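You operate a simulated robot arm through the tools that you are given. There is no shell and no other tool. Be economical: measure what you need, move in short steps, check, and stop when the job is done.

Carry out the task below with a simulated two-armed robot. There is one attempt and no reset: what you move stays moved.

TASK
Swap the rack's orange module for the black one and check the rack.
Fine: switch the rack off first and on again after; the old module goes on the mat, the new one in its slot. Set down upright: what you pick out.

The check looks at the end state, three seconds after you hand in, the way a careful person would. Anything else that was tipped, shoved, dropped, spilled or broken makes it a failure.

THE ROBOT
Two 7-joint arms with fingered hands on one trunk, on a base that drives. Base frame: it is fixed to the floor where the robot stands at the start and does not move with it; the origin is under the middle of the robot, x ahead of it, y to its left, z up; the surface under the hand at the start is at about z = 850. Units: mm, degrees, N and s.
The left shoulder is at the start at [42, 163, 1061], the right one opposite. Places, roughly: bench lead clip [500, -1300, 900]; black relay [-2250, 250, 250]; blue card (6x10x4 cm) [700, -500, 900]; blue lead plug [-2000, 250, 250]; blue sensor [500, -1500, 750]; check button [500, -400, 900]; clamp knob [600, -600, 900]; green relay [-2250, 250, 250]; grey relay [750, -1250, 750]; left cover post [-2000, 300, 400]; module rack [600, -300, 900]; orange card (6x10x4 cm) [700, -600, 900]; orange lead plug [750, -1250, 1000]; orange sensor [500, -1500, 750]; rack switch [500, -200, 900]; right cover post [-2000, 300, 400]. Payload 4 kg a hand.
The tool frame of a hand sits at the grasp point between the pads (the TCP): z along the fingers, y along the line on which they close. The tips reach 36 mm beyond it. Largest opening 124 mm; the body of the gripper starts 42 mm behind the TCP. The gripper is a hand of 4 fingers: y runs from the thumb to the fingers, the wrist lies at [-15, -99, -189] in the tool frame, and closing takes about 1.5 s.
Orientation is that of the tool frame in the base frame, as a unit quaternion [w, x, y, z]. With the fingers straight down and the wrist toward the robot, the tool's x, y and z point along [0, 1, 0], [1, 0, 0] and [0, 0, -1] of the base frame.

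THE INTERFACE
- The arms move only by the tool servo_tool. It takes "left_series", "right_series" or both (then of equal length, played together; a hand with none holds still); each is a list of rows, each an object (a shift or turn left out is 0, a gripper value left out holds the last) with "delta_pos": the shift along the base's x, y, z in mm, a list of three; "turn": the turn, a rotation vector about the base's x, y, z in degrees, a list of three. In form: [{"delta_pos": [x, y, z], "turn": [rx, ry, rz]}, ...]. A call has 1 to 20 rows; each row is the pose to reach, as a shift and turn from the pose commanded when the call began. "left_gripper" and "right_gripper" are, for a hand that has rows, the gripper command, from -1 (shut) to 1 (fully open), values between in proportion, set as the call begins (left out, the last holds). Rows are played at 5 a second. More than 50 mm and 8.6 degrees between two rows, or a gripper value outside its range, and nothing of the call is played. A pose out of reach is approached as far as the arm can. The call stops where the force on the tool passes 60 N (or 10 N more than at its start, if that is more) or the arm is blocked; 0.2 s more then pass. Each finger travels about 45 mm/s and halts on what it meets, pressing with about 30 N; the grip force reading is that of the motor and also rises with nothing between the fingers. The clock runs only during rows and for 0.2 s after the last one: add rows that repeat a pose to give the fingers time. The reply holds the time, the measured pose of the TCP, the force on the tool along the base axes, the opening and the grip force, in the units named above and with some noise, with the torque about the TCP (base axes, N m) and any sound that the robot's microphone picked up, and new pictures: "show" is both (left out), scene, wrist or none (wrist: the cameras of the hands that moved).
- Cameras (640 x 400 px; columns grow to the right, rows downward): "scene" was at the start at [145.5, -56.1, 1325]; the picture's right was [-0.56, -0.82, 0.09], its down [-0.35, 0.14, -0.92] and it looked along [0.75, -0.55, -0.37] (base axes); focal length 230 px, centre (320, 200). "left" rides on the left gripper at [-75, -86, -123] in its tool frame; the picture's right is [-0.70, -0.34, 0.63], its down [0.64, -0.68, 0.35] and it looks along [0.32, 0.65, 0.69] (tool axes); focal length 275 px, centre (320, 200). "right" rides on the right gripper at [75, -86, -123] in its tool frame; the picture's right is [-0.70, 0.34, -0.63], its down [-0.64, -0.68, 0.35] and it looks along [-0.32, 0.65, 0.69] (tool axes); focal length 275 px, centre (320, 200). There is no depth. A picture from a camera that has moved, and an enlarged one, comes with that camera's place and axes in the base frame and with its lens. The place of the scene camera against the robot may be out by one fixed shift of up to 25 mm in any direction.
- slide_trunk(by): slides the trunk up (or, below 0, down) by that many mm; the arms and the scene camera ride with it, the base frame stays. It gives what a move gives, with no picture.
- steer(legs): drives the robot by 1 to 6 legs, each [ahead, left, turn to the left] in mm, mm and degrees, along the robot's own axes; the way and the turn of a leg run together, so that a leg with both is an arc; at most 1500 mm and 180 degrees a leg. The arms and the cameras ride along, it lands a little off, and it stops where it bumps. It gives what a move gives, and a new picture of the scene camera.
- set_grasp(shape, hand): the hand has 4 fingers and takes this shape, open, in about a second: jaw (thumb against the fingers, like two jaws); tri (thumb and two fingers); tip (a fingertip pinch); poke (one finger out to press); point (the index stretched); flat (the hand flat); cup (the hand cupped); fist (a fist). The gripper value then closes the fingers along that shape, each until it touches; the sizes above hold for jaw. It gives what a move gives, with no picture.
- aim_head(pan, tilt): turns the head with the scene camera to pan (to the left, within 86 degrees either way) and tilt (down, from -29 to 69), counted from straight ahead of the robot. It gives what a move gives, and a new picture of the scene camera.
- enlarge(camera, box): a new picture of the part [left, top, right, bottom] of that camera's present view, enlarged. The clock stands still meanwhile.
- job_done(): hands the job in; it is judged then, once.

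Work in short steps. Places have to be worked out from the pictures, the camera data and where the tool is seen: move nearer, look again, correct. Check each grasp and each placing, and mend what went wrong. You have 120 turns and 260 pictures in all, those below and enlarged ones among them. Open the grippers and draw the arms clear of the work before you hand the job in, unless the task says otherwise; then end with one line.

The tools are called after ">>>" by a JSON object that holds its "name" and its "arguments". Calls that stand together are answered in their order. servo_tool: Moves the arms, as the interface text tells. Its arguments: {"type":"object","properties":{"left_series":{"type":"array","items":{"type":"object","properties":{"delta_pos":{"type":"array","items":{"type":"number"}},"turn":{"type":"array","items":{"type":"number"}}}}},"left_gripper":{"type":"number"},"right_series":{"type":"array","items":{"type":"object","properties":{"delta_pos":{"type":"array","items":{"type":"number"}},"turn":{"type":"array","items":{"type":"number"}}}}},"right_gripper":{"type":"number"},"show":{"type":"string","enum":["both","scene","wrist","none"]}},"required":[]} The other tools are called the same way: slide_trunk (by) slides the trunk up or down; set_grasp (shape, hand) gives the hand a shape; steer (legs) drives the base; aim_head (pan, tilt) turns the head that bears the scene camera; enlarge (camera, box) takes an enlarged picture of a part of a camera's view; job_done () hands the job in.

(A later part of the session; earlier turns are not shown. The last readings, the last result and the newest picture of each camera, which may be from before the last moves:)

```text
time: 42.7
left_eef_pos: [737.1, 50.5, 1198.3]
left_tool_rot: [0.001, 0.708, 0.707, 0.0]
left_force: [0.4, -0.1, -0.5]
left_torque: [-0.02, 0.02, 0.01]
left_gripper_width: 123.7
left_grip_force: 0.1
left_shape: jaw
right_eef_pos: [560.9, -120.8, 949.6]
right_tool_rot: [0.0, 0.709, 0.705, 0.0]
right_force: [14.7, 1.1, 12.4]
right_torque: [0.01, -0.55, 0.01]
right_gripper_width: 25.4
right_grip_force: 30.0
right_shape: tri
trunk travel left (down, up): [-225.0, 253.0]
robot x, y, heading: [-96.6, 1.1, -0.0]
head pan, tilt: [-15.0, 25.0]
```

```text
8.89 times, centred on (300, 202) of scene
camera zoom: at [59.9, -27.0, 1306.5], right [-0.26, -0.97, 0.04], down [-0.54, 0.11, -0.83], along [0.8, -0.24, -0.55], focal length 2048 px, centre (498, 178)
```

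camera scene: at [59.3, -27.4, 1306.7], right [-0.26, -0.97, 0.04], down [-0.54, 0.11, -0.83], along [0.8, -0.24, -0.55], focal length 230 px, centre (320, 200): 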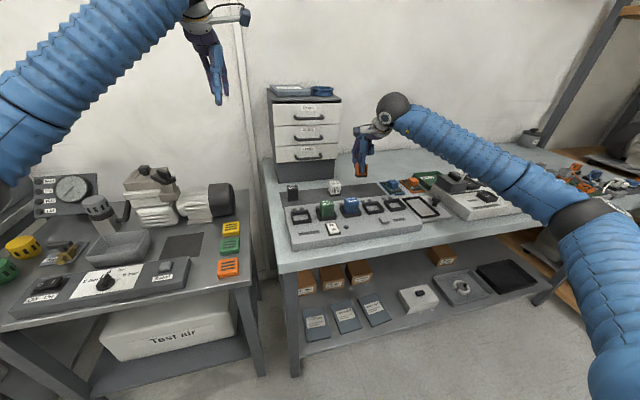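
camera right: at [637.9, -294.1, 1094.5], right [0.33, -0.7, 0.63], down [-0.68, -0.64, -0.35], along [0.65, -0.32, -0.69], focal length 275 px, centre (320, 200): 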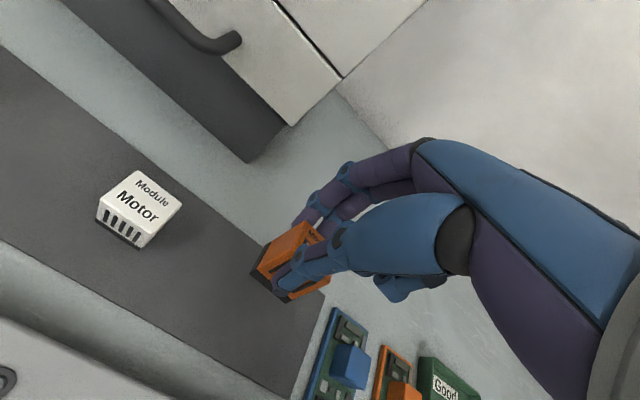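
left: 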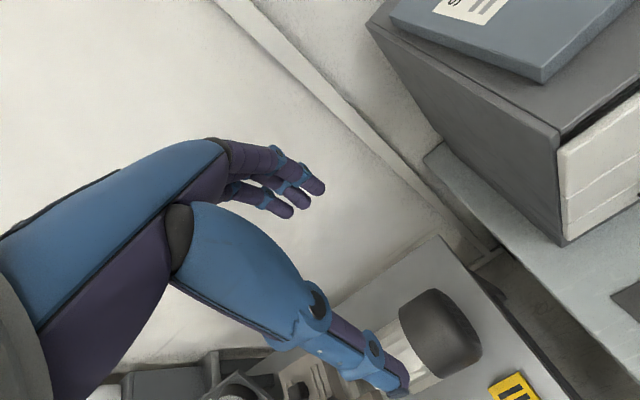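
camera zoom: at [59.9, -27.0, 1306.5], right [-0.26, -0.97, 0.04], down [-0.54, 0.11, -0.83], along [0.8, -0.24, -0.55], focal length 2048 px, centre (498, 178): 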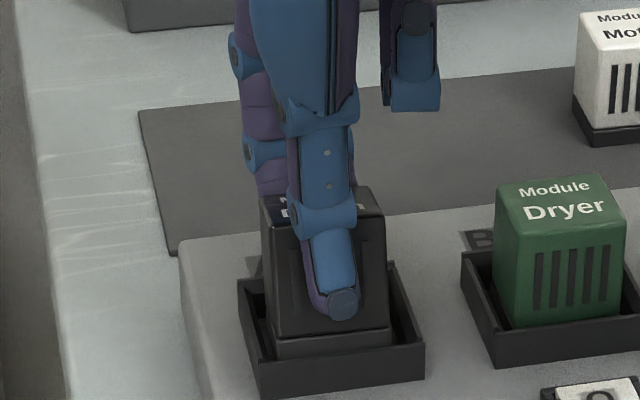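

Contact at 949.6 with the force pushing +x: the base is touching the front wall. I ease up, shift +3 mm in x and lower again.

>>> {"name": "servo_tool", "arguments": {"right_series": [{"delta_pos": [0, 0, 4]}, {"delta_pos": [3, 0, 5]}, {"delta_pos": [3, 0, 2]}, {"delta_pos": [3, 0, 0]}, {"delta_pos": [3, 0, 0]}], "show": "none"}}

>>> {"name": "enlarge", "arguments": {"camera": "scene", "box": [280, 180, 320, 225]}}

>>> {"name": "enlarge", "arguments": {"camera": "right", "box": [240, 180, 330, 290]}}

```text
time: 43.9
left_eef_pos: [736.6, 50.3, 1199.7]
left_tool_rot: [0.001, 0.708, 0.706, -0.001]
left_force: [0.7, 0.0, 0.0]
left_torque: [0.0, -0.02, 0.02]
left_gripper_width: 123.8
left_grip_force: 0.1
left_shape: jaw
right_eef_pos: [563.6, -118.9, 948.0]
right_tool_rot: [0.0, 0.708, 0.706, 0.0]
right_force: [2.9, -0.6, 2.5]
right_torque: [-0.08, -0.04, 0.03]
right_gripper_width: 25.7
right_grip_force: 30.2
right_shape: tri
trunk travel left (down, up): [-225.0, 253.0]
robot x, y, heading: [-96.7, -5.0, -0.0]
head pan, tilt: [-15.0, 25.0]
```

```text
8.89 times, centred on (300, 202) of scene
camera zoom: at [59.3, -27.2, 1306.6], right [-0.26, -0.97, 0.04], down [-0.54, 0.11, -0.83], along [0.8, -0.24, -0.55], focal length 2048 px, centre (498, 178)
```

zoom: 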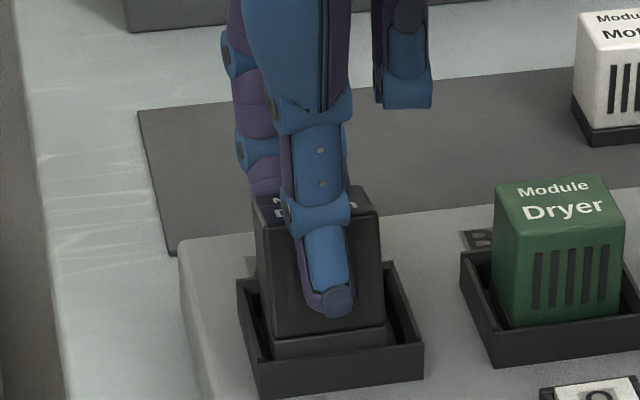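

```text
3.64 times, centred on (285, 235) of right
camera zoom: at [478.9, -44.8, 1072.1], right [0.33, -0.7, 0.63], down [-0.68, -0.64, -0.35], along [0.65, -0.32, -0.69], focal length 1001 px, centre (447, 73)
```

zoom: 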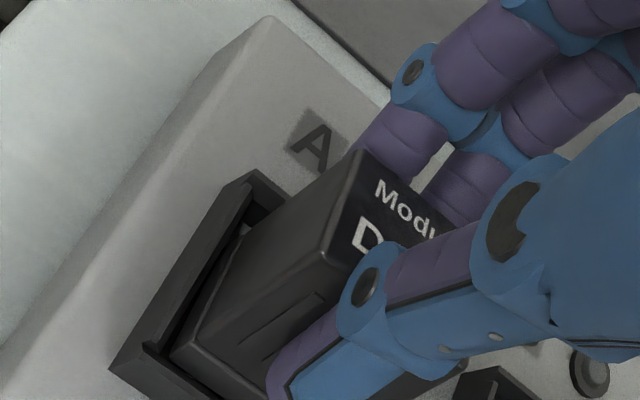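

Force dropped; it sits in the slot. I push down a few mm more to find the floor.

>>> {"name": "servo_tool", "arguments": {"right_series": [{"delta_pos": [0, 0, -2]}, {"delta_pos": [0, 0, -4]}, {"delta_pos": [0, 0, -6]}, {"delta_pos": [0, 0, -6]}], "show": "none"}}

>>> {"name": "enlarge", "arguments": {"camera": "scene", "box": [280, 180, 340, 225]}}

>>> {"name": "enlarge", "arguments": {"camera": "right", "box": [240, 180, 330, 290]}}

```text
time: 44.9
left_eef_pos: [735.1, 51.5, 1201.4]
left_tool_rot: [0.001, 0.707, 0.707, 0.0]
left_force: [-0.5, 0.2, 0.0]
left_torque: [0.01, 0.02, 0.02]
left_gripper_width: 123.8
left_grip_force: 0.0
left_shape: jaw
right_eef_pos: [562.8, -121.0, 944.1]
right_tool_rot: [0.0, 0.708, 0.706, 0.002]
right_force: [4.5, -0.3, 27.5]
right_torque: [0.05, -0.49, 0.07]
right_gripper_width: 26.6
right_grip_force: 29.7
right_shape: tri
trunk travel left (down, up): [-225.0, 253.0]
robot x, y, heading: [-90.7, 1.7, -0.3]
head pan, tilt: [-15.0, 25.0]
```

```text
8.89 times, centred on (310, 202) of scene
camera zoom: at [57.9, -26.9, 1307.1], right [-0.26, -0.97, 0.04], down [-0.54, 0.11, -0.83], along [0.8, -0.24, -0.55], focal length 2048 px, centre (409, 178)
```

zoom: 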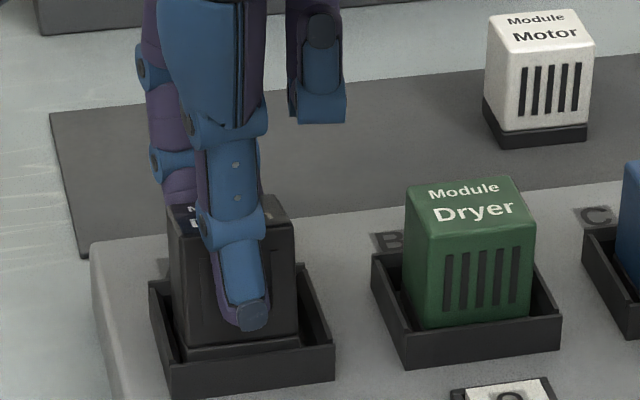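

```text
3.64 times, centred on (285, 235) of right
camera zoom: at [477.5, -45.5, 1068.1], right [0.33, -0.7, 0.63], down [-0.68, -0.64, -0.35], along [0.65, -0.32, -0.69], focal length 1001 px, centre (447, 73)
```

zoom: 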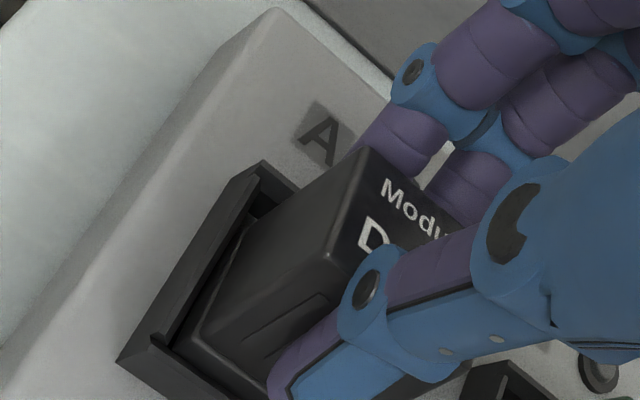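

27 N of resistance at 944, with a sliver of base still visible: nearly seated. I relieve the load and open the fingers so it can settle, then inspect.

>>> {"name": "servo_tool", "arguments": {"right_series": [{"delta_pos": [0, 0, 2]}, {"delta_pos": [0, 0, 2]}, {"delta_pos": [0, 0, 2]}, {"delta_pos": [0, 0, 2]}, {"delta_pos": [0, 0, 2]}, {"delta_pos": [0, 0, 2]}], "right_gripper": 0.2, "show": "none"}}

>>> {"name": "enlarge", "arguments": {"camera": "scene", "box": [280, 180, 340, 225]}}

>>> {"name": "enlarge", "arguments": {"camera": "right", "box": [240, 180, 330, 290]}}

```text
time: 46.3
left_eef_pos: [736.1, 51.0, 1199.7]
left_tool_rot: [0.0, 0.708, 0.706, 0.001]
left_force: [0.2, -0.1, -0.1]
left_torque: [-0.01, 0.02, -0.02]
left_gripper_width: 123.8
left_grip_force: 0.0
left_shape: jaw
right_eef_pos: [563.3, -120.6, 944.0]
right_tool_rot: [0.0, 0.708, 0.706, 0.0]
right_force: [0.2, -0.5, -1.0]
right_torque: [0.01, -0.02, -0.03]
right_gripper_width: 74.2
right_grip_force: 0.1
right_shape: tri
trunk travel left (down, up): [-225.0, 253.0]
robot x, y, heading: [-97.1, 2.0, -0.3]
head pan, tilt: [-15.0, 25.0]
```

```text
8.89 times, centred on (310, 202) of scene
camera zoom: at [59.4, -27.2, 1306.6], right [-0.26, -0.97, 0.04], down [-0.54, 0.11, -0.83], along [0.8, -0.24, -0.55], focal length 2048 px, centre (409, 178)
```

zoom: 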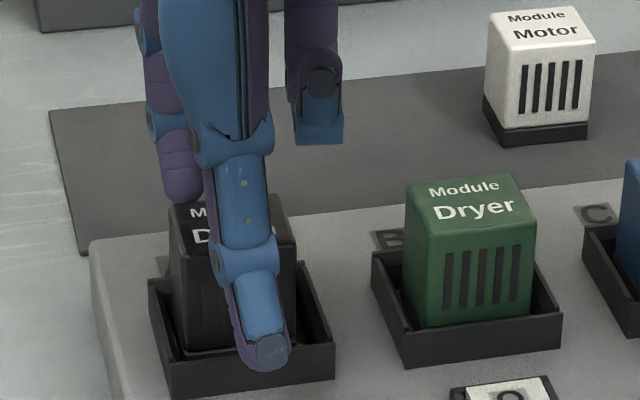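

```text
3.64 times, centred on (285, 235) of right
camera zoom: at [479.8, -45.7, 1067.5], right [0.33, -0.7, 0.63], down [-0.68, -0.64, -0.35], along [0.65, -0.32, -0.69], focal length 1001 px, centre (447, 73)
```

zoom: 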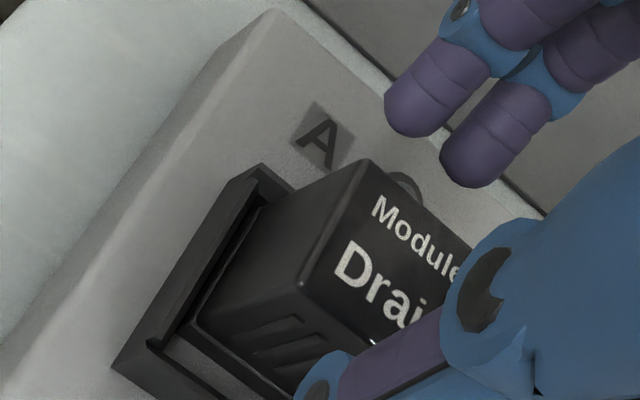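

It settled. I lift the hand straight up and compare with the green module.

>>> {"name": "servo_tool", "arguments": {"right_series": [{"delta_pos": [0, 0, 30]}, {"delta_pos": [0, 0, 70]}, {"delta_pos": [0, 0, 110]}, {"delta_pos": [-30, -40, 110]}, {"delta_pos": [-60, -80, 110]}], "show": "none"}}

>>> {"name": "enlarge", "arguments": {"camera": "scene", "box": [275, 170, 355, 230]}}

>>> {"name": "enlarge", "arguments": {"camera": "right", "box": [100, 100, 340, 300]}}

```text
time: 47.5
left_eef_pos: [735.0, 52.6, 1201.3]
left_tool_rot: [0.0, 0.707, 0.707, -0.001]
left_force: [0.0, 0.0, 0.0]
left_torque: [0.04, 0.01, -0.01]
left_gripper_width: 123.7
left_grip_force: 0.0
left_shape: jaw
right_eef_pos: [502.4, -196.9, 1052.3]
right_tool_rot: [0.0, 0.708, 0.706, 0.0]
right_force: [0.3, -0.5, -0.1]
right_torque: [0.0, 0.0, 0.05]
right_gripper_width: 74.2
right_grip_force: 0.0
right_shape: tri
trunk travel left (down, up): [-225.0, 253.0]
robot x, y, heading: [-97.3, 1.3, 0.1]
head pan, tilt: [-15.0, 25.0]
```

```text
6.67 times, centred on (315, 200) of scene
camera zoom: at [58.7, -27.3, 1306.8], right [-0.26, -0.97, 0.04], down [-0.54, 0.11, -0.83], along [0.8, -0.24, -0.55], focal length 1536 px, centre (353, 200)
```

zoom: 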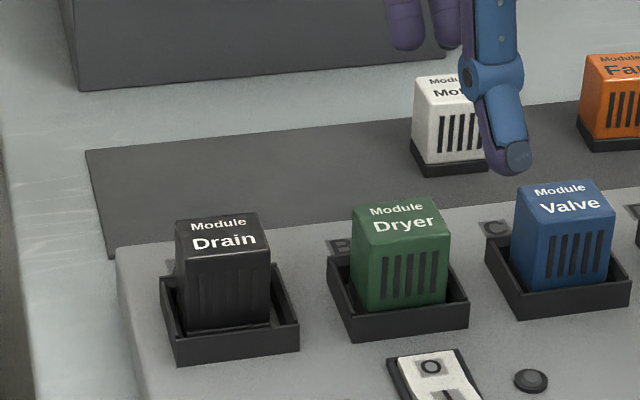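

```text
2.00 times, centred on (220, 200) of right
camera zoom: at [417.9, -122.5, 1175.8], right [0.34, -0.7, 0.63], down [-0.68, -0.64, -0.35], along [0.65, -0.32, -0.69], focal length 551 px, centre (520, 200)
```

zoom: 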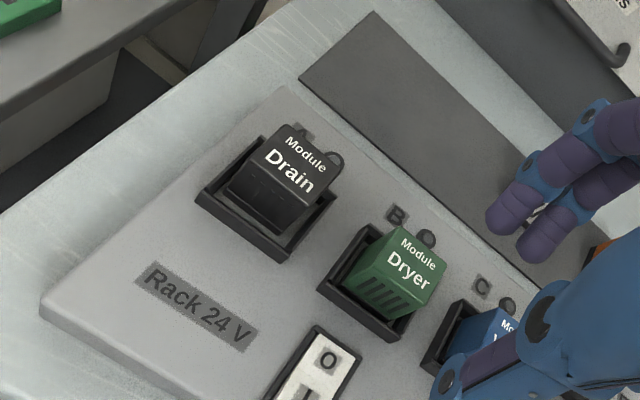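

I zoom closer on slots A and B to verify the seating.

>>> {"name": "enlarge", "arguments": {"camera": "scene", "box": [292, 190, 336, 218]}}

>>> {"name": "enlarge", "arguments": {"camera": "right", "box": [190, 150, 330, 280]}}

```text
14.29 times, centred on (314, 204) of scene
camera zoom: at [58.7, -27.3, 1306.8], right [-0.26, -0.97, 0.04], down [-0.54, 0.11, -0.83], along [0.8, -0.24, -0.55], focal length 3291 px, centre (406, 143)
```

zoom: 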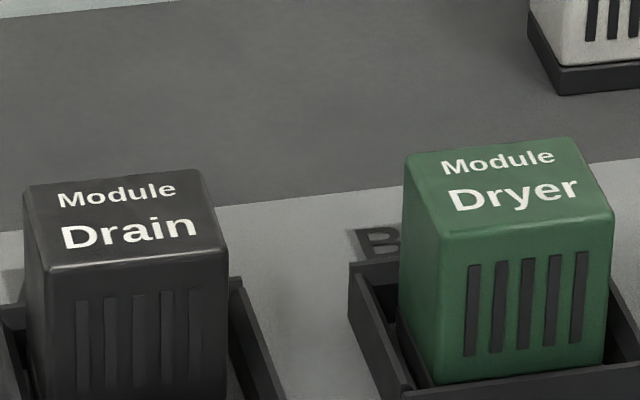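

```text
3.08 times, centred on (260, 215) of right
camera zoom: at [417.9, -122.5, 1175.8], right [0.34, -0.7, 0.63], down [-0.68, -0.64, -0.35], along [0.65, -0.32, -0.69], focal length 847 px, centre (505, 154)
```

zoom: 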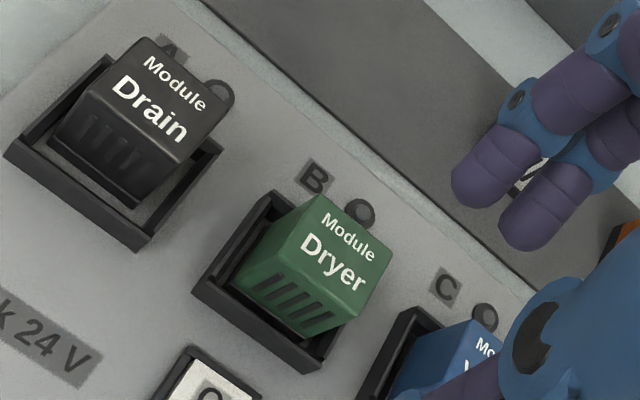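

Black looks a little further back than green sits in its slot. I zoom in hard to judge whether it is level and fully down.

>>> {"name": "enlarge", "arguments": {"camera": "right", "box": [192, 155, 272, 235]}}

>>> {"name": "enlarge", "arguments": {"camera": "right", "box": [250, 200, 330, 280]}}

>>> {"name": "enlarge", "arguments": {"camera": "scene", "box": [290, 195, 340, 228]}}

```text
5.00 times, centred on (232, 195) of right
camera zoom: at [417.9, -122.5, 1175.8], right [0.34, -0.7, 0.63], down [-0.68, -0.64, -0.35], along [0.65, -0.32, -0.69], focal length 1376 px, centre (760, 225)
```

zoom: 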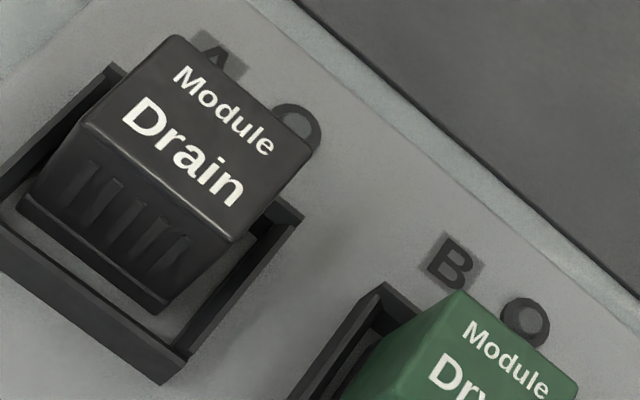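

```text
5.00 times, centred on (290, 240) of right
camera zoom: at [417.9, -122.5, 1175.8], right [0.34, -0.7, 0.63], down [-0.68, -0.64, -0.35], along [0.65, -0.32, -0.69], focal length 1376 px, centre (470, 0)
```

zoom: 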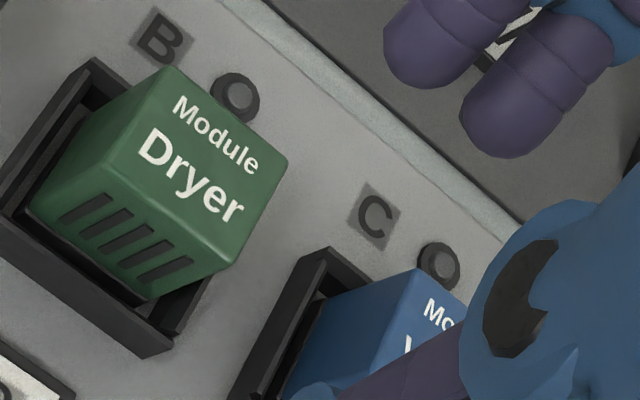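

```text
12.12 times, centred on (315, 212) of scene
camera zoom: at [58.7, -27.3, 1306.8], right [-0.26, -0.97, 0.04], down [-0.54, 0.11, -0.83], along [0.8, -0.24, -0.55], focal length 2792 px, centre (381, 61)
```

zoom: 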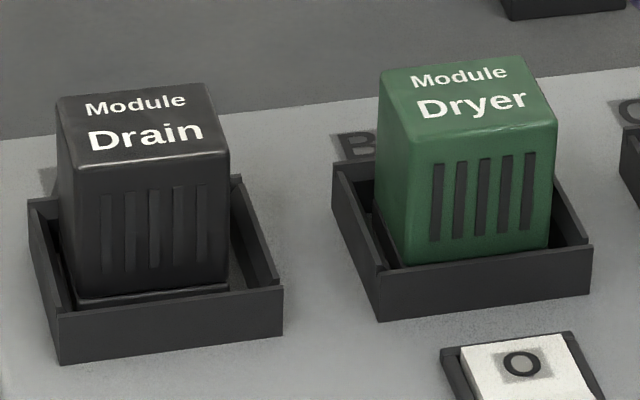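

Analysis: black is at floor height but sits ~5 mm too far back (centre x≈569 vs ≈564.5), because closing shifts the object ~+5 mm relative to the TCP. I'll re-grip with TCP x≈559.5, so the closing fingers slide it forward to the slot centre.

>>> {"name": "servo_tool", "arguments": {"right_series": [{"delta_pos": [30, 40, 0]}, {"delta_pos": [57, 76, 0]}, {"delta_pos": [57, 76, -40]}, {"delta_pos": [57, 76, -75]}, {"delta_pos": [57, 76, -95]}, {"delta_pos": [57, 76, -106]}, {"delta_pos": [57, 76, -106]}], "show": "none"}}

>>> {"name": "enlarge", "arguments": {"camera": "scene", "box": [280, 180, 340, 225]}}

>>> {"name": "enlarge", "arguments": {"camera": "right", "box": [240, 170, 360, 300]}}

```text
time: 49.1
left_eef_pos: [736.7, 51.2, 1200.0]
left_tool_rot: [0.001, 0.708, 0.707, 0.0]
left_force: [0.6, 1.1, 0.5]
left_torque: [-0.02, 0.0, 0.02]
left_gripper_width: 123.7
left_grip_force: 0.0
left_shape: jaw
right_eef_pos: [558.3, -124.9, 949.8]
right_tool_rot: [0.0, 0.708, 0.706, 0.0]
right_force: [0.0, -0.1, -0.3]
right_torque: [0.0, -0.01, 0.01]
right_gripper_width: 74.2
right_grip_force: 0.1
right_shape: tri
trunk travel left (down, up): [-225.0, 253.0]
robot x, y, heading: [-93.8, -1.6, -0.3]
head pan, tilt: [-15.0, 25.0]
```

```text
8.89 times, centred on (310, 202) of scene
camera zoom: at [59.2, -27.3, 1306.7], right [-0.26, -0.97, 0.04], down [-0.54, 0.11, -0.83], along [0.8, -0.24, -0.55], focal length 2048 px, centre (409, 178)
```

zoom: 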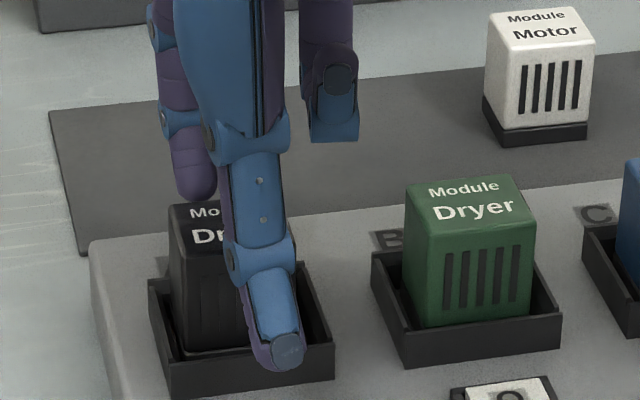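

```text
3.08 times, centred on (300, 235) of right
camera zoom: at [473.9, -49.1, 1071.8], right [0.33, -0.7, 0.63], down [-0.68, -0.64, -0.35], along [0.65, -0.32, -0.69], focal length 847 px, centre (382, 92)
```

zoom: 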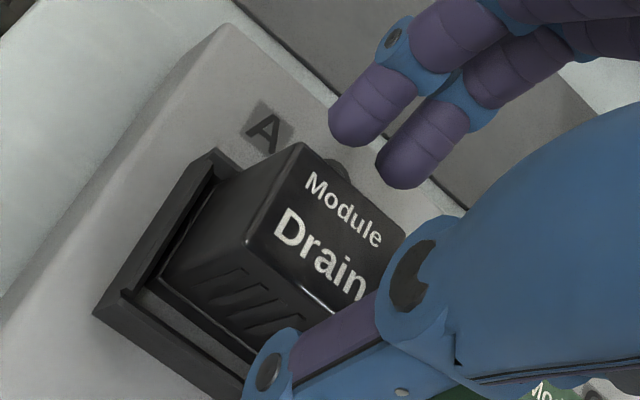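

TCP is 5 mm too far right; I correct, lower 4 mm, then close.

>>> {"name": "servo_tool", "arguments": {"right_series": [{"delta_pos": [1, 5, 0]}, {"delta_pos": [1, 5, -4]}, {"delta_pos": [1, 5, -4]}], "show": "none"}}

>>> {"name": "servo_tool", "arguments": {"right_series": [{"delta_pos": [0, 0, 0]}, {"delta_pos": [0, 0, 0]}, {"delta_pos": [0, 0, 0]}, {"delta_pos": [0, 0, 0]}, {"delta_pos": [0, 0, 0]}, {"delta_pos": [0, 0, 0]}, {"delta_pos": [0, 0, 0]}], "right_gripper": -1, "show": "none"}}

>>> {"name": "enlarge", "arguments": {"camera": "scene", "box": [280, 180, 340, 225]}}

>>> {"name": "enlarge", "arguments": {"camera": "right", "box": [240, 170, 360, 300]}}

```text
time: 49.9
left_eef_pos: [736.5, 51.3, 1199.8]
left_tool_rot: [0.0, 0.707, 0.707, 0.001]
left_force: [-0.1, -0.1, 0.4]
left_torque: [-0.01, -0.03, 0.0]
left_gripper_width: 123.8
left_grip_force: 0.1
left_shape: jaw
right_eef_pos: [560.3, -117.9, 943.5]
right_tool_rot: [0.0, 0.708, 0.706, 0.0]
right_force: [0.5, -0.2, -0.1]
right_torque: [0.0, -0.02, -0.01]
right_gripper_width: 74.3
right_grip_force: 0.0
right_shape: tri
trunk travel left (down, up): [-225.0, 253.0]
robot x, y, heading: [-94.5, -1.0, -0.4]
head pan, tilt: [-15.0, 25.0]
```

```text
time: 51.5
left_eef_pos: [736.1, 50.6, 1201.1]
left_tool_rot: [0.0, 0.708, 0.706, 0.0]
left_force: [0.0, -1.3, 0.3]
left_torque: [0.02, 0.0, 0.01]
left_gripper_width: 123.7
left_grip_force: 0.1
left_shape: jaw
right_eef_pos: [559.8, -118.8, 945.3]
right_tool_rot: [0.002, 0.709, 0.705, 0.0]
right_force: [2.1, -0.8, 9.1]
right_torque: [0.02, -0.29, 0.01]
right_gripper_width: 29.4
right_grip_force: 29.4
right_shape: tri
trunk travel left (down, up): [-225.0, 253.0]
robot x, y, heading: [-94.2, 1.0, -0.2]
head pan, tilt: [-15.0, 25.0]
```

```text
8.89 times, centred on (310, 202) of scene
camera zoom: at [58.8, -27.2, 1306.8], right [-0.26, -0.97, 0.04], down [-0.54, 0.11, -0.83], along [0.8, -0.24, -0.55], focal length 2048 px, centre (409, 178)
```

zoom: 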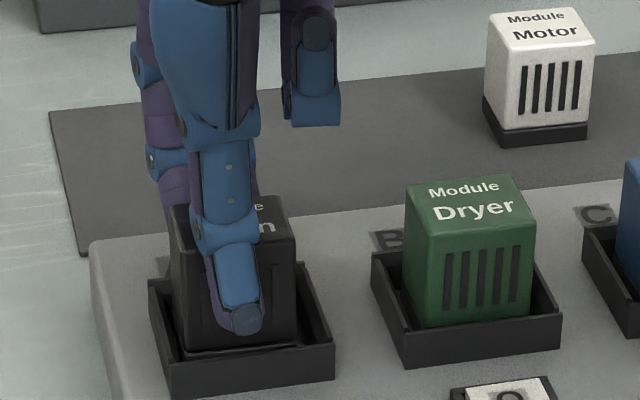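

```text
3.08 times, centred on (300, 235) of right
camera zoom: at [476.1, -43.5, 1068.2], right [0.33, -0.7, 0.63], down [-0.68, -0.64, -0.35], along [0.65, -0.32, -0.69], focal length 847 px, centre (382, 92)
```

zoom: 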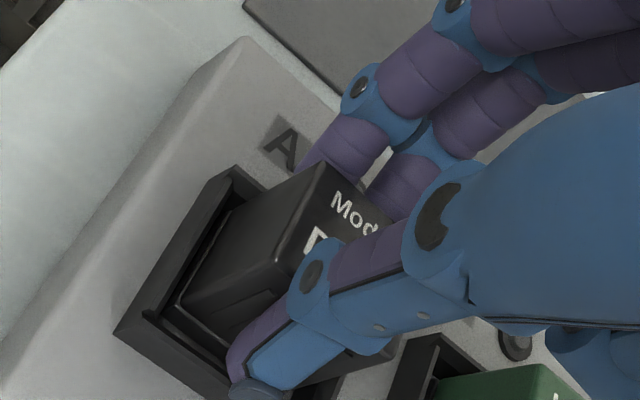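

Black did not obviously slide forward. With it gripped I drag −4 mm in x in small steps and watch the force.

>>> {"name": "servo_tool", "arguments": {"right_series": [{"delta_pos": [0, 0, 2]}, {"delta_pos": [-2, 0, 2]}, {"delta_pos": [-4, 0, 2]}, {"delta_pos": [-4, 0, 2]}], "show": "none"}}

>>> {"name": "enlarge", "arguments": {"camera": "scene", "box": [280, 180, 340, 225]}}

>>> {"name": "enlarge", "arguments": {"camera": "right", "box": [240, 170, 360, 300]}}

```text
time: 52.5
left_eef_pos: [736.3, 50.7, 1199.4]
left_tool_rot: [0.0, 0.708, 0.706, 0.0]
left_force: [0.1, -0.5, -0.1]
left_torque: [-0.02, -0.02, 0.03]
left_gripper_width: 123.6
left_grip_force: 0.0
left_shape: jaw
right_eef_pos: [556.8, -119.2, 945.6]
right_tool_rot: [0.0, 0.708, 0.706, 0.0]
right_force: [5.6, 1.2, 1.7]
right_torque: [0.01, -0.37, 0.09]
right_gripper_width: 29.0
right_grip_force: 29.8
right_shape: tri
trunk travel left (down, up): [-225.0, 253.0]
robot x, y, heading: [-94.9, 1.4, -0.3]
head pan, tilt: [-15.0, 25.0]
```

```text
8.89 times, centred on (310, 202) of scene
camera zoom: at [59.6, -27.1, 1306.6], right [-0.26, -0.97, 0.04], down [-0.54, 0.11, -0.83], along [0.8, -0.24, -0.55], focal length 2048 px, centre (409, 178)
```

zoom: 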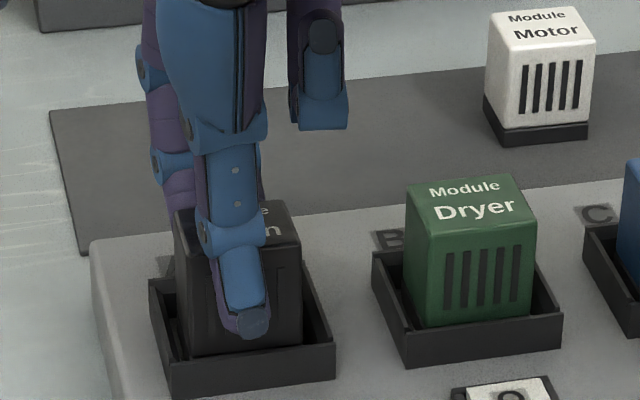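

```text
3.08 times, centred on (300, 235) of right
camera zoom: at [472.3, -44.5, 1069.0], right [0.33, -0.7, 0.63], down [-0.68, -0.64, -0.35], along [0.65, -0.32, -0.69], focal length 847 px, centre (382, 92)
```

zoom: 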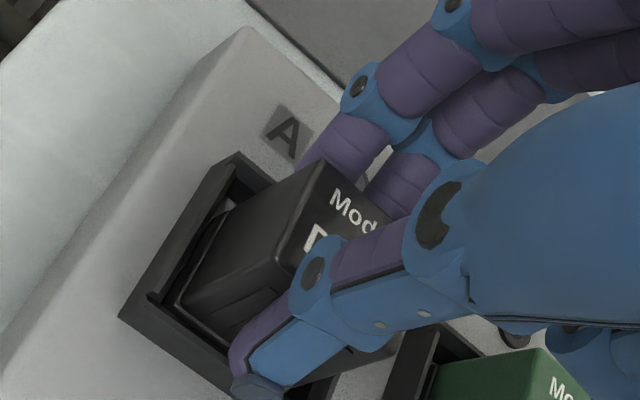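

It slid forward: top back edge now at x≈579, same as green/orange, and the base is hidden like green's. I press down a little, then release.

>>> {"name": "servo_tool", "arguments": {"right_series": [{"delta_pos": [0.5, 0, -2]}, {"delta_pos": [0.5, 0, -4]}, {"delta_pos": [0.5, 0, -4]}], "show": "none"}}

>>> {"name": "servo_tool", "arguments": {"right_series": [{"delta_pos": [0, 0, 2]}, {"delta_pos": [0, 0, 2]}, {"delta_pos": [0, 0, 2]}, {"delta_pos": [0, 0, 2]}, {"delta_pos": [0, 0, 2]}, {"delta_pos": [0, 0, 2]}], "right_gripper": 0.25, "show": "none"}}

>>> {"name": "servo_tool", "arguments": {"right_series": [{"delta_pos": [4, 0, 30]}, {"delta_pos": [4, 0, 70]}, {"delta_pos": [4, 0, 110]}, {"delta_pos": [-26, -40, 110]}, {"delta_pos": [-56, -80, 110]}], "show": "none"}}

>>> {"name": "enlarge", "arguments": {"camera": "scene", "box": [290, 195, 340, 228]}}

>>> {"name": "enlarge", "arguments": {"camera": "right", "box": [180, 140, 320, 280]}}

```text
time: 53.3
left_eef_pos: [736.0, 50.9, 1201.8]
left_tool_rot: [0.001, 0.708, 0.706, 0.0]
left_force: [0.0, -0.1, -0.2]
left_torque: [0.03, -0.02, 0.0]
left_gripper_width: 123.5
left_grip_force: 0.1
left_shape: jaw
right_eef_pos: [556.3, -119.0, 943.2]
right_tool_rot: [0.0, 0.708, 0.706, 0.002]
right_force: [1.2, -0.6, 26.6]
right_torque: [-0.01, -0.51, 0.04]
right_gripper_width: 29.8
right_grip_force: 29.3
right_shape: tri
trunk travel left (down, up): [-225.0, 253.0]
robot x, y, heading: [-92.2, -2.4, -0.3]
head pan, tilt: [-15.0, 25.0]
```

```text
time: 54.7
left_eef_pos: [735.3, 50.3, 1200.2]
left_tool_rot: [0.0, 0.708, 0.707, 0.001]
left_force: [-0.3, 0.1, -0.1]
left_torque: [0.04, 0.02, 0.0]
left_gripper_width: 123.8
left_grip_force: 0.0
left_shape: jaw
right_eef_pos: [557.9, -117.0, 944.7]
right_tool_rot: [0.0, 0.708, 0.706, 0.0]
right_force: [0.5, -0.7, 0.1]
right_torque: [0.05, 0.0, 0.01]
right_gripper_width: 77.0
right_grip_force: 0.2
right_shape: tri
trunk travel left (down, up): [-225.0, 253.0]
robot x, y, heading: [-93.7, 1.3, -0.1]
head pan, tilt: [-15.0, 25.0]
```

```text
time: 55.9
left_eef_pos: [735.0, 51.9, 1200.2]
left_tool_rot: [0.0, 0.707, 0.707, 0.0]
left_force: [-0.5, 0.4, 0.4]
left_torque: [-0.02, -0.03, -0.02]
left_gripper_width: 123.7
left_grip_force: 0.0
left_shape: jaw
right_eef_pos: [502.4, -198.9, 1052.5]
right_tool_rot: [0.001, 0.707, 0.707, 0.001]
right_force: [-0.6, -0.7, -0.6]
right_torque: [0.02, 0.03, 0.02]
right_gripper_width: 77.2
right_grip_force: 0.0
right_shape: tri
trunk travel left (down, up): [-225.0, 253.0]
robot x, y, heading: [-97.8, 0.2, -0.1]
head pan, tilt: [-15.0, 25.0]
```

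```text
12.12 times, centred on (315, 212) of scene
camera zoom: at [58.8, -27.1, 1306.7], right [-0.26, -0.97, 0.04], down [-0.54, 0.11, -0.83], along [0.8, -0.24, -0.55], focal length 2792 px, centre (381, 61)
```

zoom: 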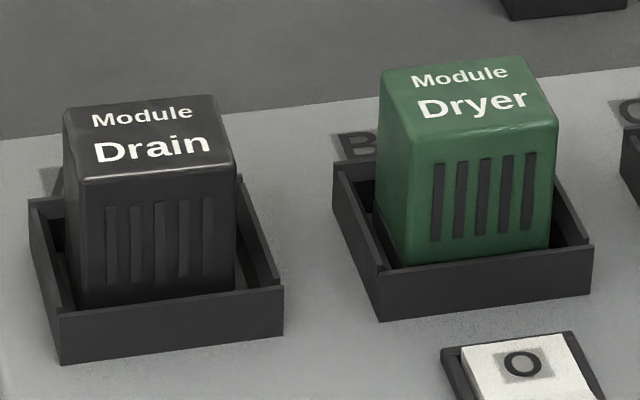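

```text
2.86 times, centred on (250, 210) of right
camera zoom: at [417.8, -124.0, 1175.6], right [0.34, -0.7, 0.63], down [-0.68, -0.64, -0.35], along [0.65, -0.32, -0.69], focal length 786 px, centre (520, 171)
```

zoom: 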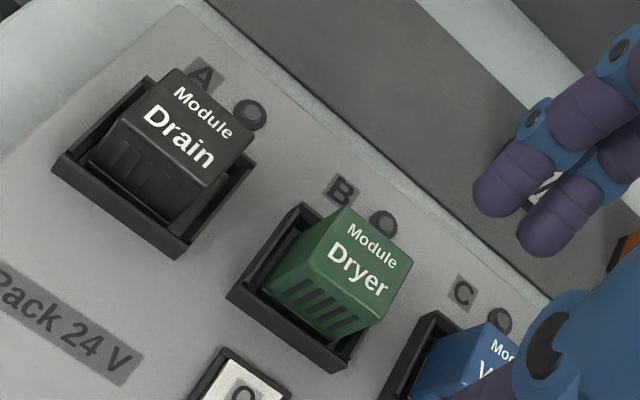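

Black now sits just like green. Next: switch on. I take the "point" shape, back off as before, and look.

>>> {"name": "set_grasp", "arguments": {"hand": "right", "shape": "point"}}

>>> {"name": "steer", "arguments": {"legs": [[-93, 0, 0]]}}

```text
time: 56.8
left_eef_pos: [737.4, 50.8, 1199.7]
left_tool_rot: [0.0, 0.708, 0.706, 0.001]
left_force: [0.9, -0.2, 0.8]
left_torque: [0.0, -0.02, -0.01]
left_gripper_width: 123.7
left_grip_force: 0.0
left_shape: jaw
right_eef_pos: [502.8, -198.7, 1051.5]
right_tool_rot: [0.0, 0.708, 0.706, 0.0]
right_force: [0.6, 0.9, 0.1]
right_torque: [-0.03, -0.02, -0.01]
right_gripper_width: 116.3
right_grip_force: 0.1
right_shape: point
trunk travel left (down, up): [-225.0, 253.0]
robot x, y, heading: [-100.6, 0.7, -0.4]
head pan, tilt: [-15.0, 25.0]
```

```text
time: 57.9
left_eef_pos: [642.7, 50.6, 1201.2]
left_tool_rot: [0.0, 0.708, 0.706, 0.0]
left_force: [-0.8, 0.5, 0.3]
left_torque: [0.03, -0.04, -0.01]
left_gripper_width: 123.7
left_grip_force: 0.1
left_shape: jaw
right_eef_pos: [410.3, -200.1, 1052.6]
right_tool_rot: [0.001, 0.709, 0.705, 0.0]
right_force: [-0.7, -0.1, 0.6]
right_torque: [0.0, -0.03, 0.0]
right_gripper_width: 116.0
right_grip_force: 0.0
right_shape: point
trunk travel left (down, up): [-225.0, 253.0]
robot x, y, heading: [-187.3, -1.1, -0.2]
head pan, tilt: [-15.0, 25.0]
camera scene: at [-33.7, -27.1, 1306.9], right [-0.26, -0.96, 0.04], down [-0.54, 0.11, -0.83], along [0.8, -0.24, -0.55], focal length 230 px, centre (320, 200)
```

scene: 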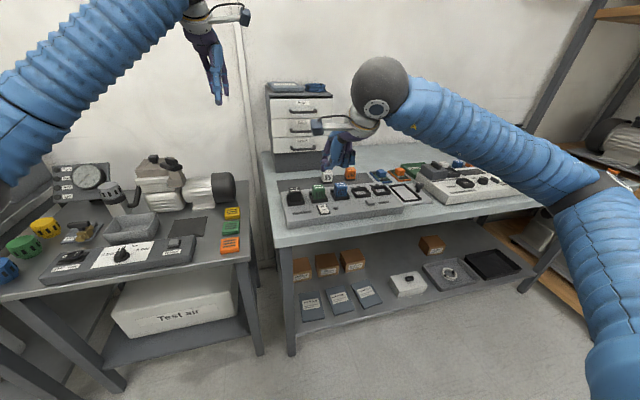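

I bring the index over the I half: TCP to about [405,-212,943].

>>> {"name": "servo_tool", "arguments": {"right_series": [{"delta_pos": [-5, -12, -30]}, {"delta_pos": [-5, -12, -65]}, {"delta_pos": [-5, -12, -95]}, {"delta_pos": [-5, -12, -109]}, {"delta_pos": [-5, -12, -109]}], "show": "none"}}

>>> {"name": "enlarge", "arguments": {"camera": "scene", "box": [290, 170, 350, 220]}}

>>> {"name": "enlarge", "arguments": {"camera": "right", "box": [240, 110, 380, 230]}}

```text
time: 59.1
left_eef_pos: [644.5, 50.3, 1200.2]
left_tool_rot: [0.0, 0.708, 0.706, 0.0]
left_force: [-0.5, 0.3, -0.3]
left_torque: [0.0, 0.02, 0.01]
left_gripper_width: 123.5
left_grip_force: 0.0
left_shape: jaw
right_eef_pos: [405.0, -212.0, 943.0]
right_tool_rot: [0.0, 0.709, 0.705, 0.001]
right_force: [0.3, -0.1, -1.0]
right_torque: [-0.02, -0.01, -0.01]
right_gripper_width: 116.4
right_grip_force: 0.0
right_shape: point
trunk travel left (down, up): [-225.0, 253.0]
robot x, y, heading: [-183.9, 1.9, -0.0]
head pan, tilt: [-15.0, 25.0]
```

```text
8.00 times, centred on (320, 195) of scene
camera zoom: at [-31.9, -27.3, 1306.6], right [-0.26, -0.96, 0.04], down [-0.54, 0.11, -0.83], along [0.8, -0.24, -0.55], focal length 1843 px, centre (320, 240)
```

zoom: 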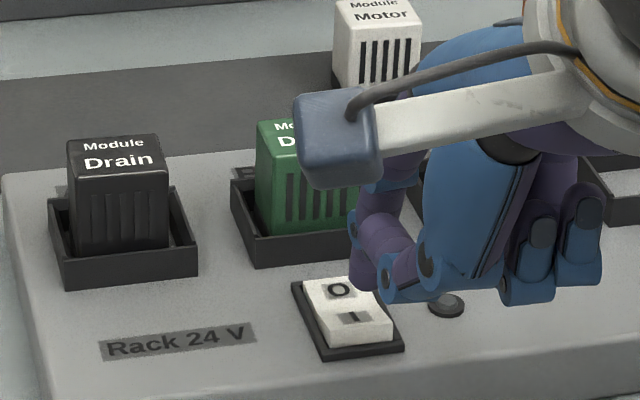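

```text
3.33 times, centred on (310, 170) of right
camera zoom: at [321.3, -136.9, 1066.9], right [0.33, -0.7, 0.63], down [-0.68, -0.64, -0.35], along [0.65, -0.32, -0.69], focal length 918 px, centre (353, 300)
```

zoom: 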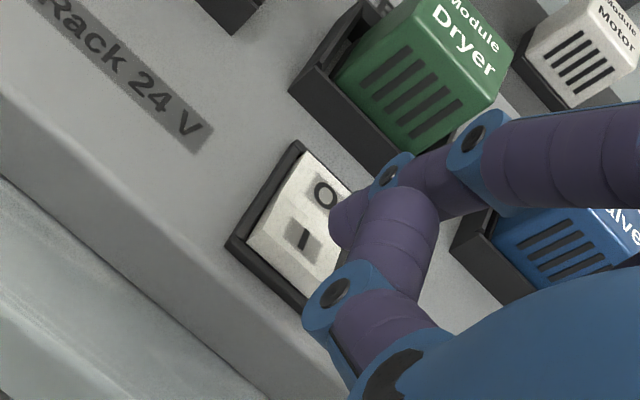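

The tip is slightly right of the I mark; I shift +4 mm in y, −1 in x and press down.

>>> {"name": "servo_tool", "arguments": {"right_series": [{"delta_pos": [-1, 4, 0]}, {"delta_pos": [-1, 4, -8]}, {"delta_pos": [-1, 4, -14]}, {"delta_pos": [-1, 4, -18]}, {"delta_pos": [-1, 4, -22]}, {"delta_pos": [-1, 4, -25]}], "show": "none"}}

>>> {"name": "enlarge", "arguments": {"camera": "scene", "box": [290, 170, 350, 220]}}

```text
time: 60.5
left_eef_pos: [644.2, 49.5, 1202.6]
left_tool_rot: [0.001, 0.709, 0.706, 0.0]
left_force: [-0.6, -0.5, -0.5]
left_torque: [-0.02, -0.01, -0.03]
left_gripper_width: 123.8
left_grip_force: 0.0
left_shape: jaw
right_eef_pos: [403.6, -208.1, 920.7]
right_tool_rot: [0.002, 0.709, 0.705, 0.002]
right_force: [-7.2, -1.2, 18.3]
right_torque: [0.22, -1.31, 0.05]
right_gripper_width: 0.1
right_grip_force: 0.0
right_shape: point
trunk travel left (down, up): [-225.0, 253.0]
robot x, y, heading: [-189.6, 0.8, -0.2]
head pan, tilt: [-15.0, 25.0]
```

```text
8.00 times, centred on (320, 195) of scene
camera zoom: at [-33.8, -27.0, 1307.2], right [-0.26, -0.96, 0.04], down [-0.54, 0.11, -0.83], along [0.8, -0.24, -0.55], focal length 1843 px, centre (320, 240)
```

zoom: 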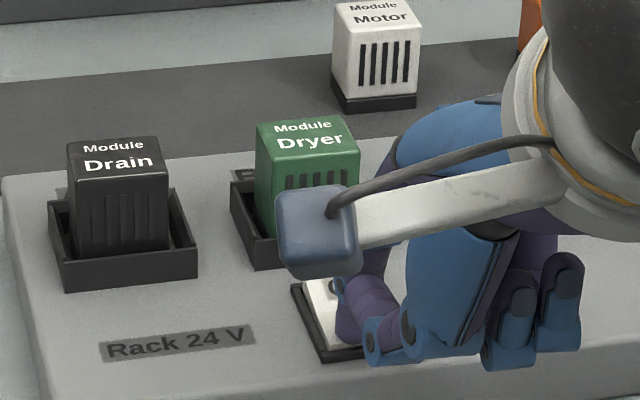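

Contact with 18 N. I lift and check the lamp.

>>> {"name": "servo_tool", "arguments": {"right_series": [{"delta_pos": [0, 0, 15]}, {"delta_pos": [0, 0, 50]}, {"delta_pos": [0, 0, 95]}, {"delta_pos": [0, 0, 130]}], "show": "none"}}

>>> {"name": "enlarge", "arguments": {"camera": "scene", "box": [280, 160, 430, 240]}}

>>> {"name": "enlarge", "arguments": {"camera": "right", "box": [120, 60, 460, 340]}}

```text
time: 61.5
left_eef_pos: [644.7, 50.0, 1200.6]
left_tool_rot: [0.001, 0.708, 0.706, -0.001]
left_force: [-0.2, 0.8, 0.3]
left_torque: [-0.02, -0.03, 0.01]
left_gripper_width: 123.8
left_grip_force: 0.0
left_shape: jaw
right_eef_pos: [406.1, -210.9, 1044.5]
right_tool_rot: [0.0, 0.708, 0.706, 0.0]
right_force: [0.1, -0.1, 0.3]
right_torque: [0.01, -0.02, -0.03]
right_gripper_width: 0.0
right_grip_force: 0.0
right_shape: point
trunk travel left (down, up): [-225.0, 253.0]
robot x, y, heading: [-187.6, 0.9, -0.4]
head pan, tilt: [-15.0, 25.0]
```

```text
4.27 times, centred on (355, 200) of scene
camera zoom: at [-32.3, -26.8, 1306.7], right [-0.26, -0.96, 0.04], down [-0.54, 0.11, -0.83], along [0.8, -0.24, -0.55], focal length 983 px, centre (171, 200)
```

zoom: 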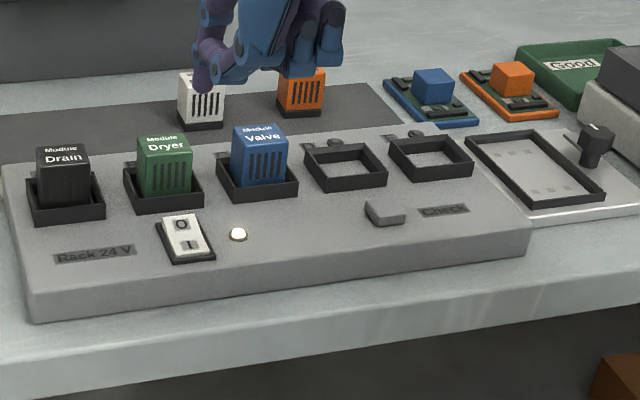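

```text
1.43 times, centred on (290, 200) of right
camera zoom: at [321.6, -135.6, 1168.2], right [0.33, -0.7, 0.63], down [-0.69, -0.64, -0.35], along [0.65, -0.32, -0.69], focal length 393 px, centre (363, 200)
```

zoom: 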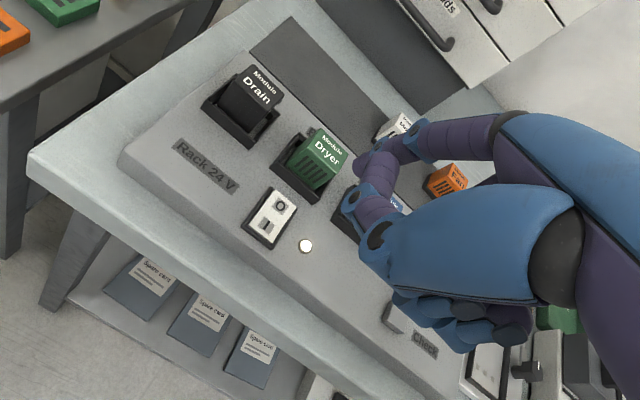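

The lamp is lit again. The check button is at about [497,-350]; I move the index over it (TCP ≈ [412,-364]) and lower to just above.

>>> {"name": "servo_tool", "arguments": {"right_series": [{"delta_pos": [2, -40, 0]}, {"delta_pos": [4, -80, 0]}, {"delta_pos": [5, -120, 0]}, {"delta_pos": [6, -153, 0]}, {"delta_pos": [6, -153, -40]}, {"delta_pos": [6, -153, -80]}, {"delta_pos": [6, -153, -98]}, {"delta_pos": [6, -153, -98]}], "show": "none"}}

>>> {"name": "enlarge", "arguments": {"camera": "scene", "box": [330, 165, 410, 225]}}

>>> {"name": "enlarge", "arguments": {"camera": "right", "box": [220, 110, 380, 250]}}

```text
time: 63.3
left_eef_pos: [644.7, 49.3, 1200.6]
left_tool_rot: [-0.001, 0.709, 0.706, 0.0]
left_force: [0.5, -0.1, -0.5]
left_torque: [0.01, 0.02, -0.03]
left_gripper_width: 123.9
left_grip_force: 0.1
left_shape: jaw
right_eef_pos: [410.3, -360.8, 948.2]
right_tool_rot: [0.0, 0.709, 0.705, 0.001]
right_force: [-0.8, 0.2, -0.1]
right_torque: [-0.04, -0.01, -0.03]
right_gripper_width: 0.1
right_grip_force: 0.2
right_shape: point
trunk travel left (down, up): [-225.0, 253.0]
robot x, y, heading: [-186.7, -0.8, -0.6]
head pan, tilt: [-15.0, 25.0]
```

```text
6.67 times, centred on (370, 195) of scene
camera zoom: at [-32.2, -27.2, 1306.7], right [-0.26, -0.96, 0.04], down [-0.54, 0.11, -0.83], along [0.8, -0.24, -0.55], focal length 1536 px, centre (-13, 233)
```

zoom: 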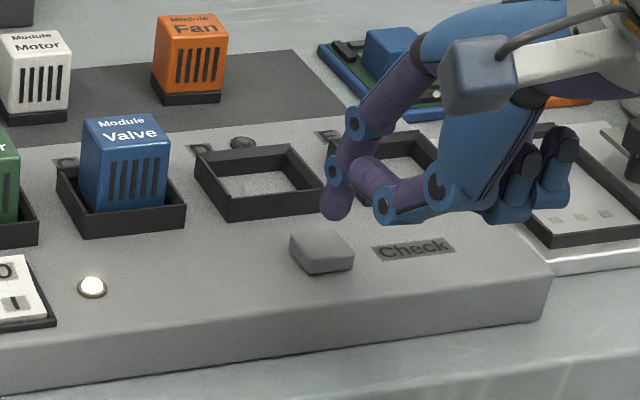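

```text
2.86 times, centred on (300, 180) of right
camera zoom: at [326.6, -285.8, 1072.2], right [0.33, -0.7, 0.63], down [-0.68, -0.64, -0.35], along [0.65, -0.32, -0.69], focal length 786 px, centre (377, 257)
```

zoom: 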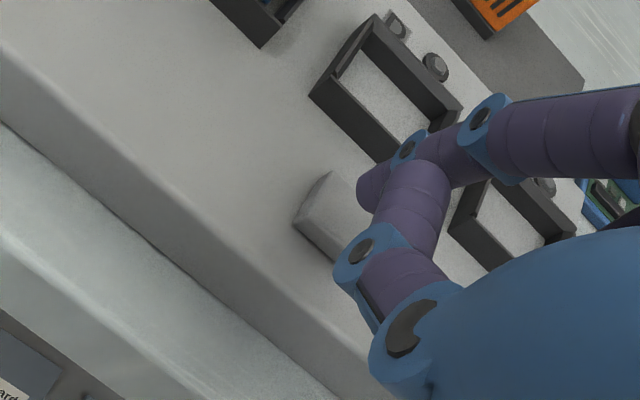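

The tip is over the button to within a few mm. I press down in steps and watch force and sound.

>>> {"name": "servo_tool", "arguments": {"right_series": [{"delta_pos": [2, -1, -8]}, {"delta_pos": [2, -1, -14]}, {"delta_pos": [2, -1, -18]}, {"delta_pos": [2, -1, -21]}, {"delta_pos": [2, -1, -24]}], "show": "none"}}

>>> {"name": "enlarge", "arguments": {"camera": "scene", "box": [280, 155, 430, 235]}}

```text
time: 64.5
left_eef_pos: [645.5, 49.3, 1200.9]
left_tool_rot: [0.0, 0.708, 0.706, 0.0]
left_force: [-0.1, 0.2, -0.1]
left_torque: [-0.01, 0.0, 0.03]
left_gripper_width: 123.7
left_grip_force: 0.1
left_shape: jaw
right_eef_pos: [413.3, -361.6, 926.4]
right_tool_rot: [0.0, 0.709, 0.705, 0.001]
right_force: [-0.5, 0.1, 0.9]
right_torque: [-0.01, -0.03, 0.01]
right_gripper_width: 0.2
right_grip_force: 0.1
right_shape: point
trunk travel left (down, up): [-225.0, 253.0]
robot x, y, heading: [-184.1, -4.4, -0.1]
head pan, tilt: [-15.0, 25.0]
```

```text
4.27 times, centred on (355, 195) of scene
camera zoom: at [-31.9, -27.2, 1306.6], right [-0.26, -0.96, 0.04], down [-0.54, 0.11, -0.83], along [0.8, -0.24, -0.55], focal length 983 px, centre (171, 221)
```

zoom: 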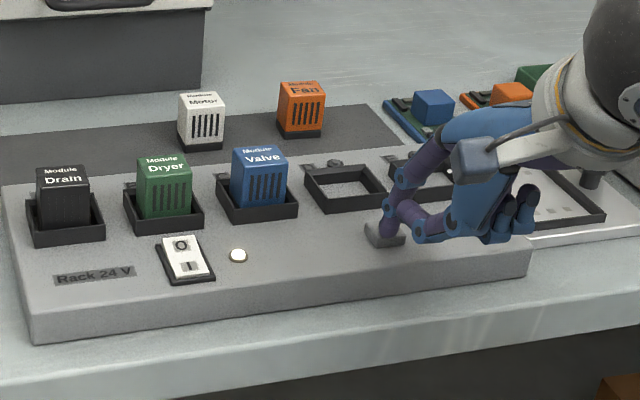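

No force yet, the tip is just at the button. I press further.

>>> {"name": "servo_tool", "arguments": {"right_series": [{"delta_pos": [0, 0, -3]}, {"delta_pos": [0, 0, -6]}, {"delta_pos": [0, 0, -9]}, {"delta_pos": [0, 0, -11]}], "show": "none"}}

>>> {"name": "enlarge", "arguments": {"camera": "scene", "box": [280, 155, 430, 235]}}

```text
time: 65.5
left_eef_pos: [643.9, 49.7, 1202.5]
left_tool_rot: [0.001, 0.708, 0.706, 0.0]
left_force: [0.3, 0.8, 0.0]
left_torque: [-0.04, -0.01, 0.01]
left_gripper_width: 123.5
left_grip_force: 0.0
left_shape: jaw
right_eef_pos: [412.5, -361.9, 916.8]
right_tool_rot: [0.002, 0.709, 0.705, 0.002]
right_force: [-3.9, -0.4, 14.9]
right_torque: [0.26, -1.05, -0.03]
right_gripper_width: 0.0
right_grip_force: 0.0
right_shape: point
trunk travel left (down, up): [-225.0, 253.0]
robot x, y, heading: [-183.8, -0.6, 0.2]
head pan, tilt: [-15.0, 25.0]
heard: click
```

```text
4.27 times, centred on (355, 195) of scene
camera zoom: at [-33.4, -26.9, 1307.1], right [-0.26, -0.96, 0.04], down [-0.54, 0.11, -0.83], along [0.8, -0.24, -0.55], focal length 983 px, centre (171, 221)
```

zoom: 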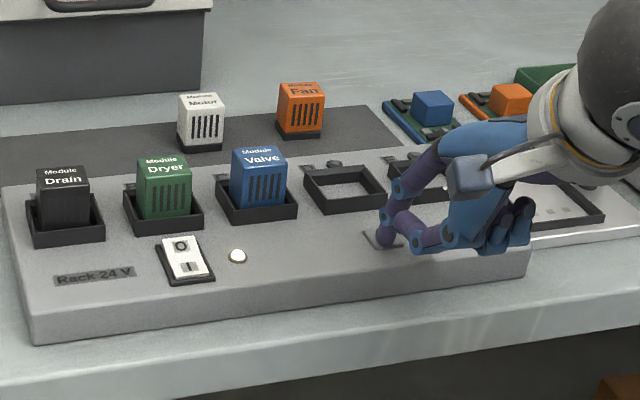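

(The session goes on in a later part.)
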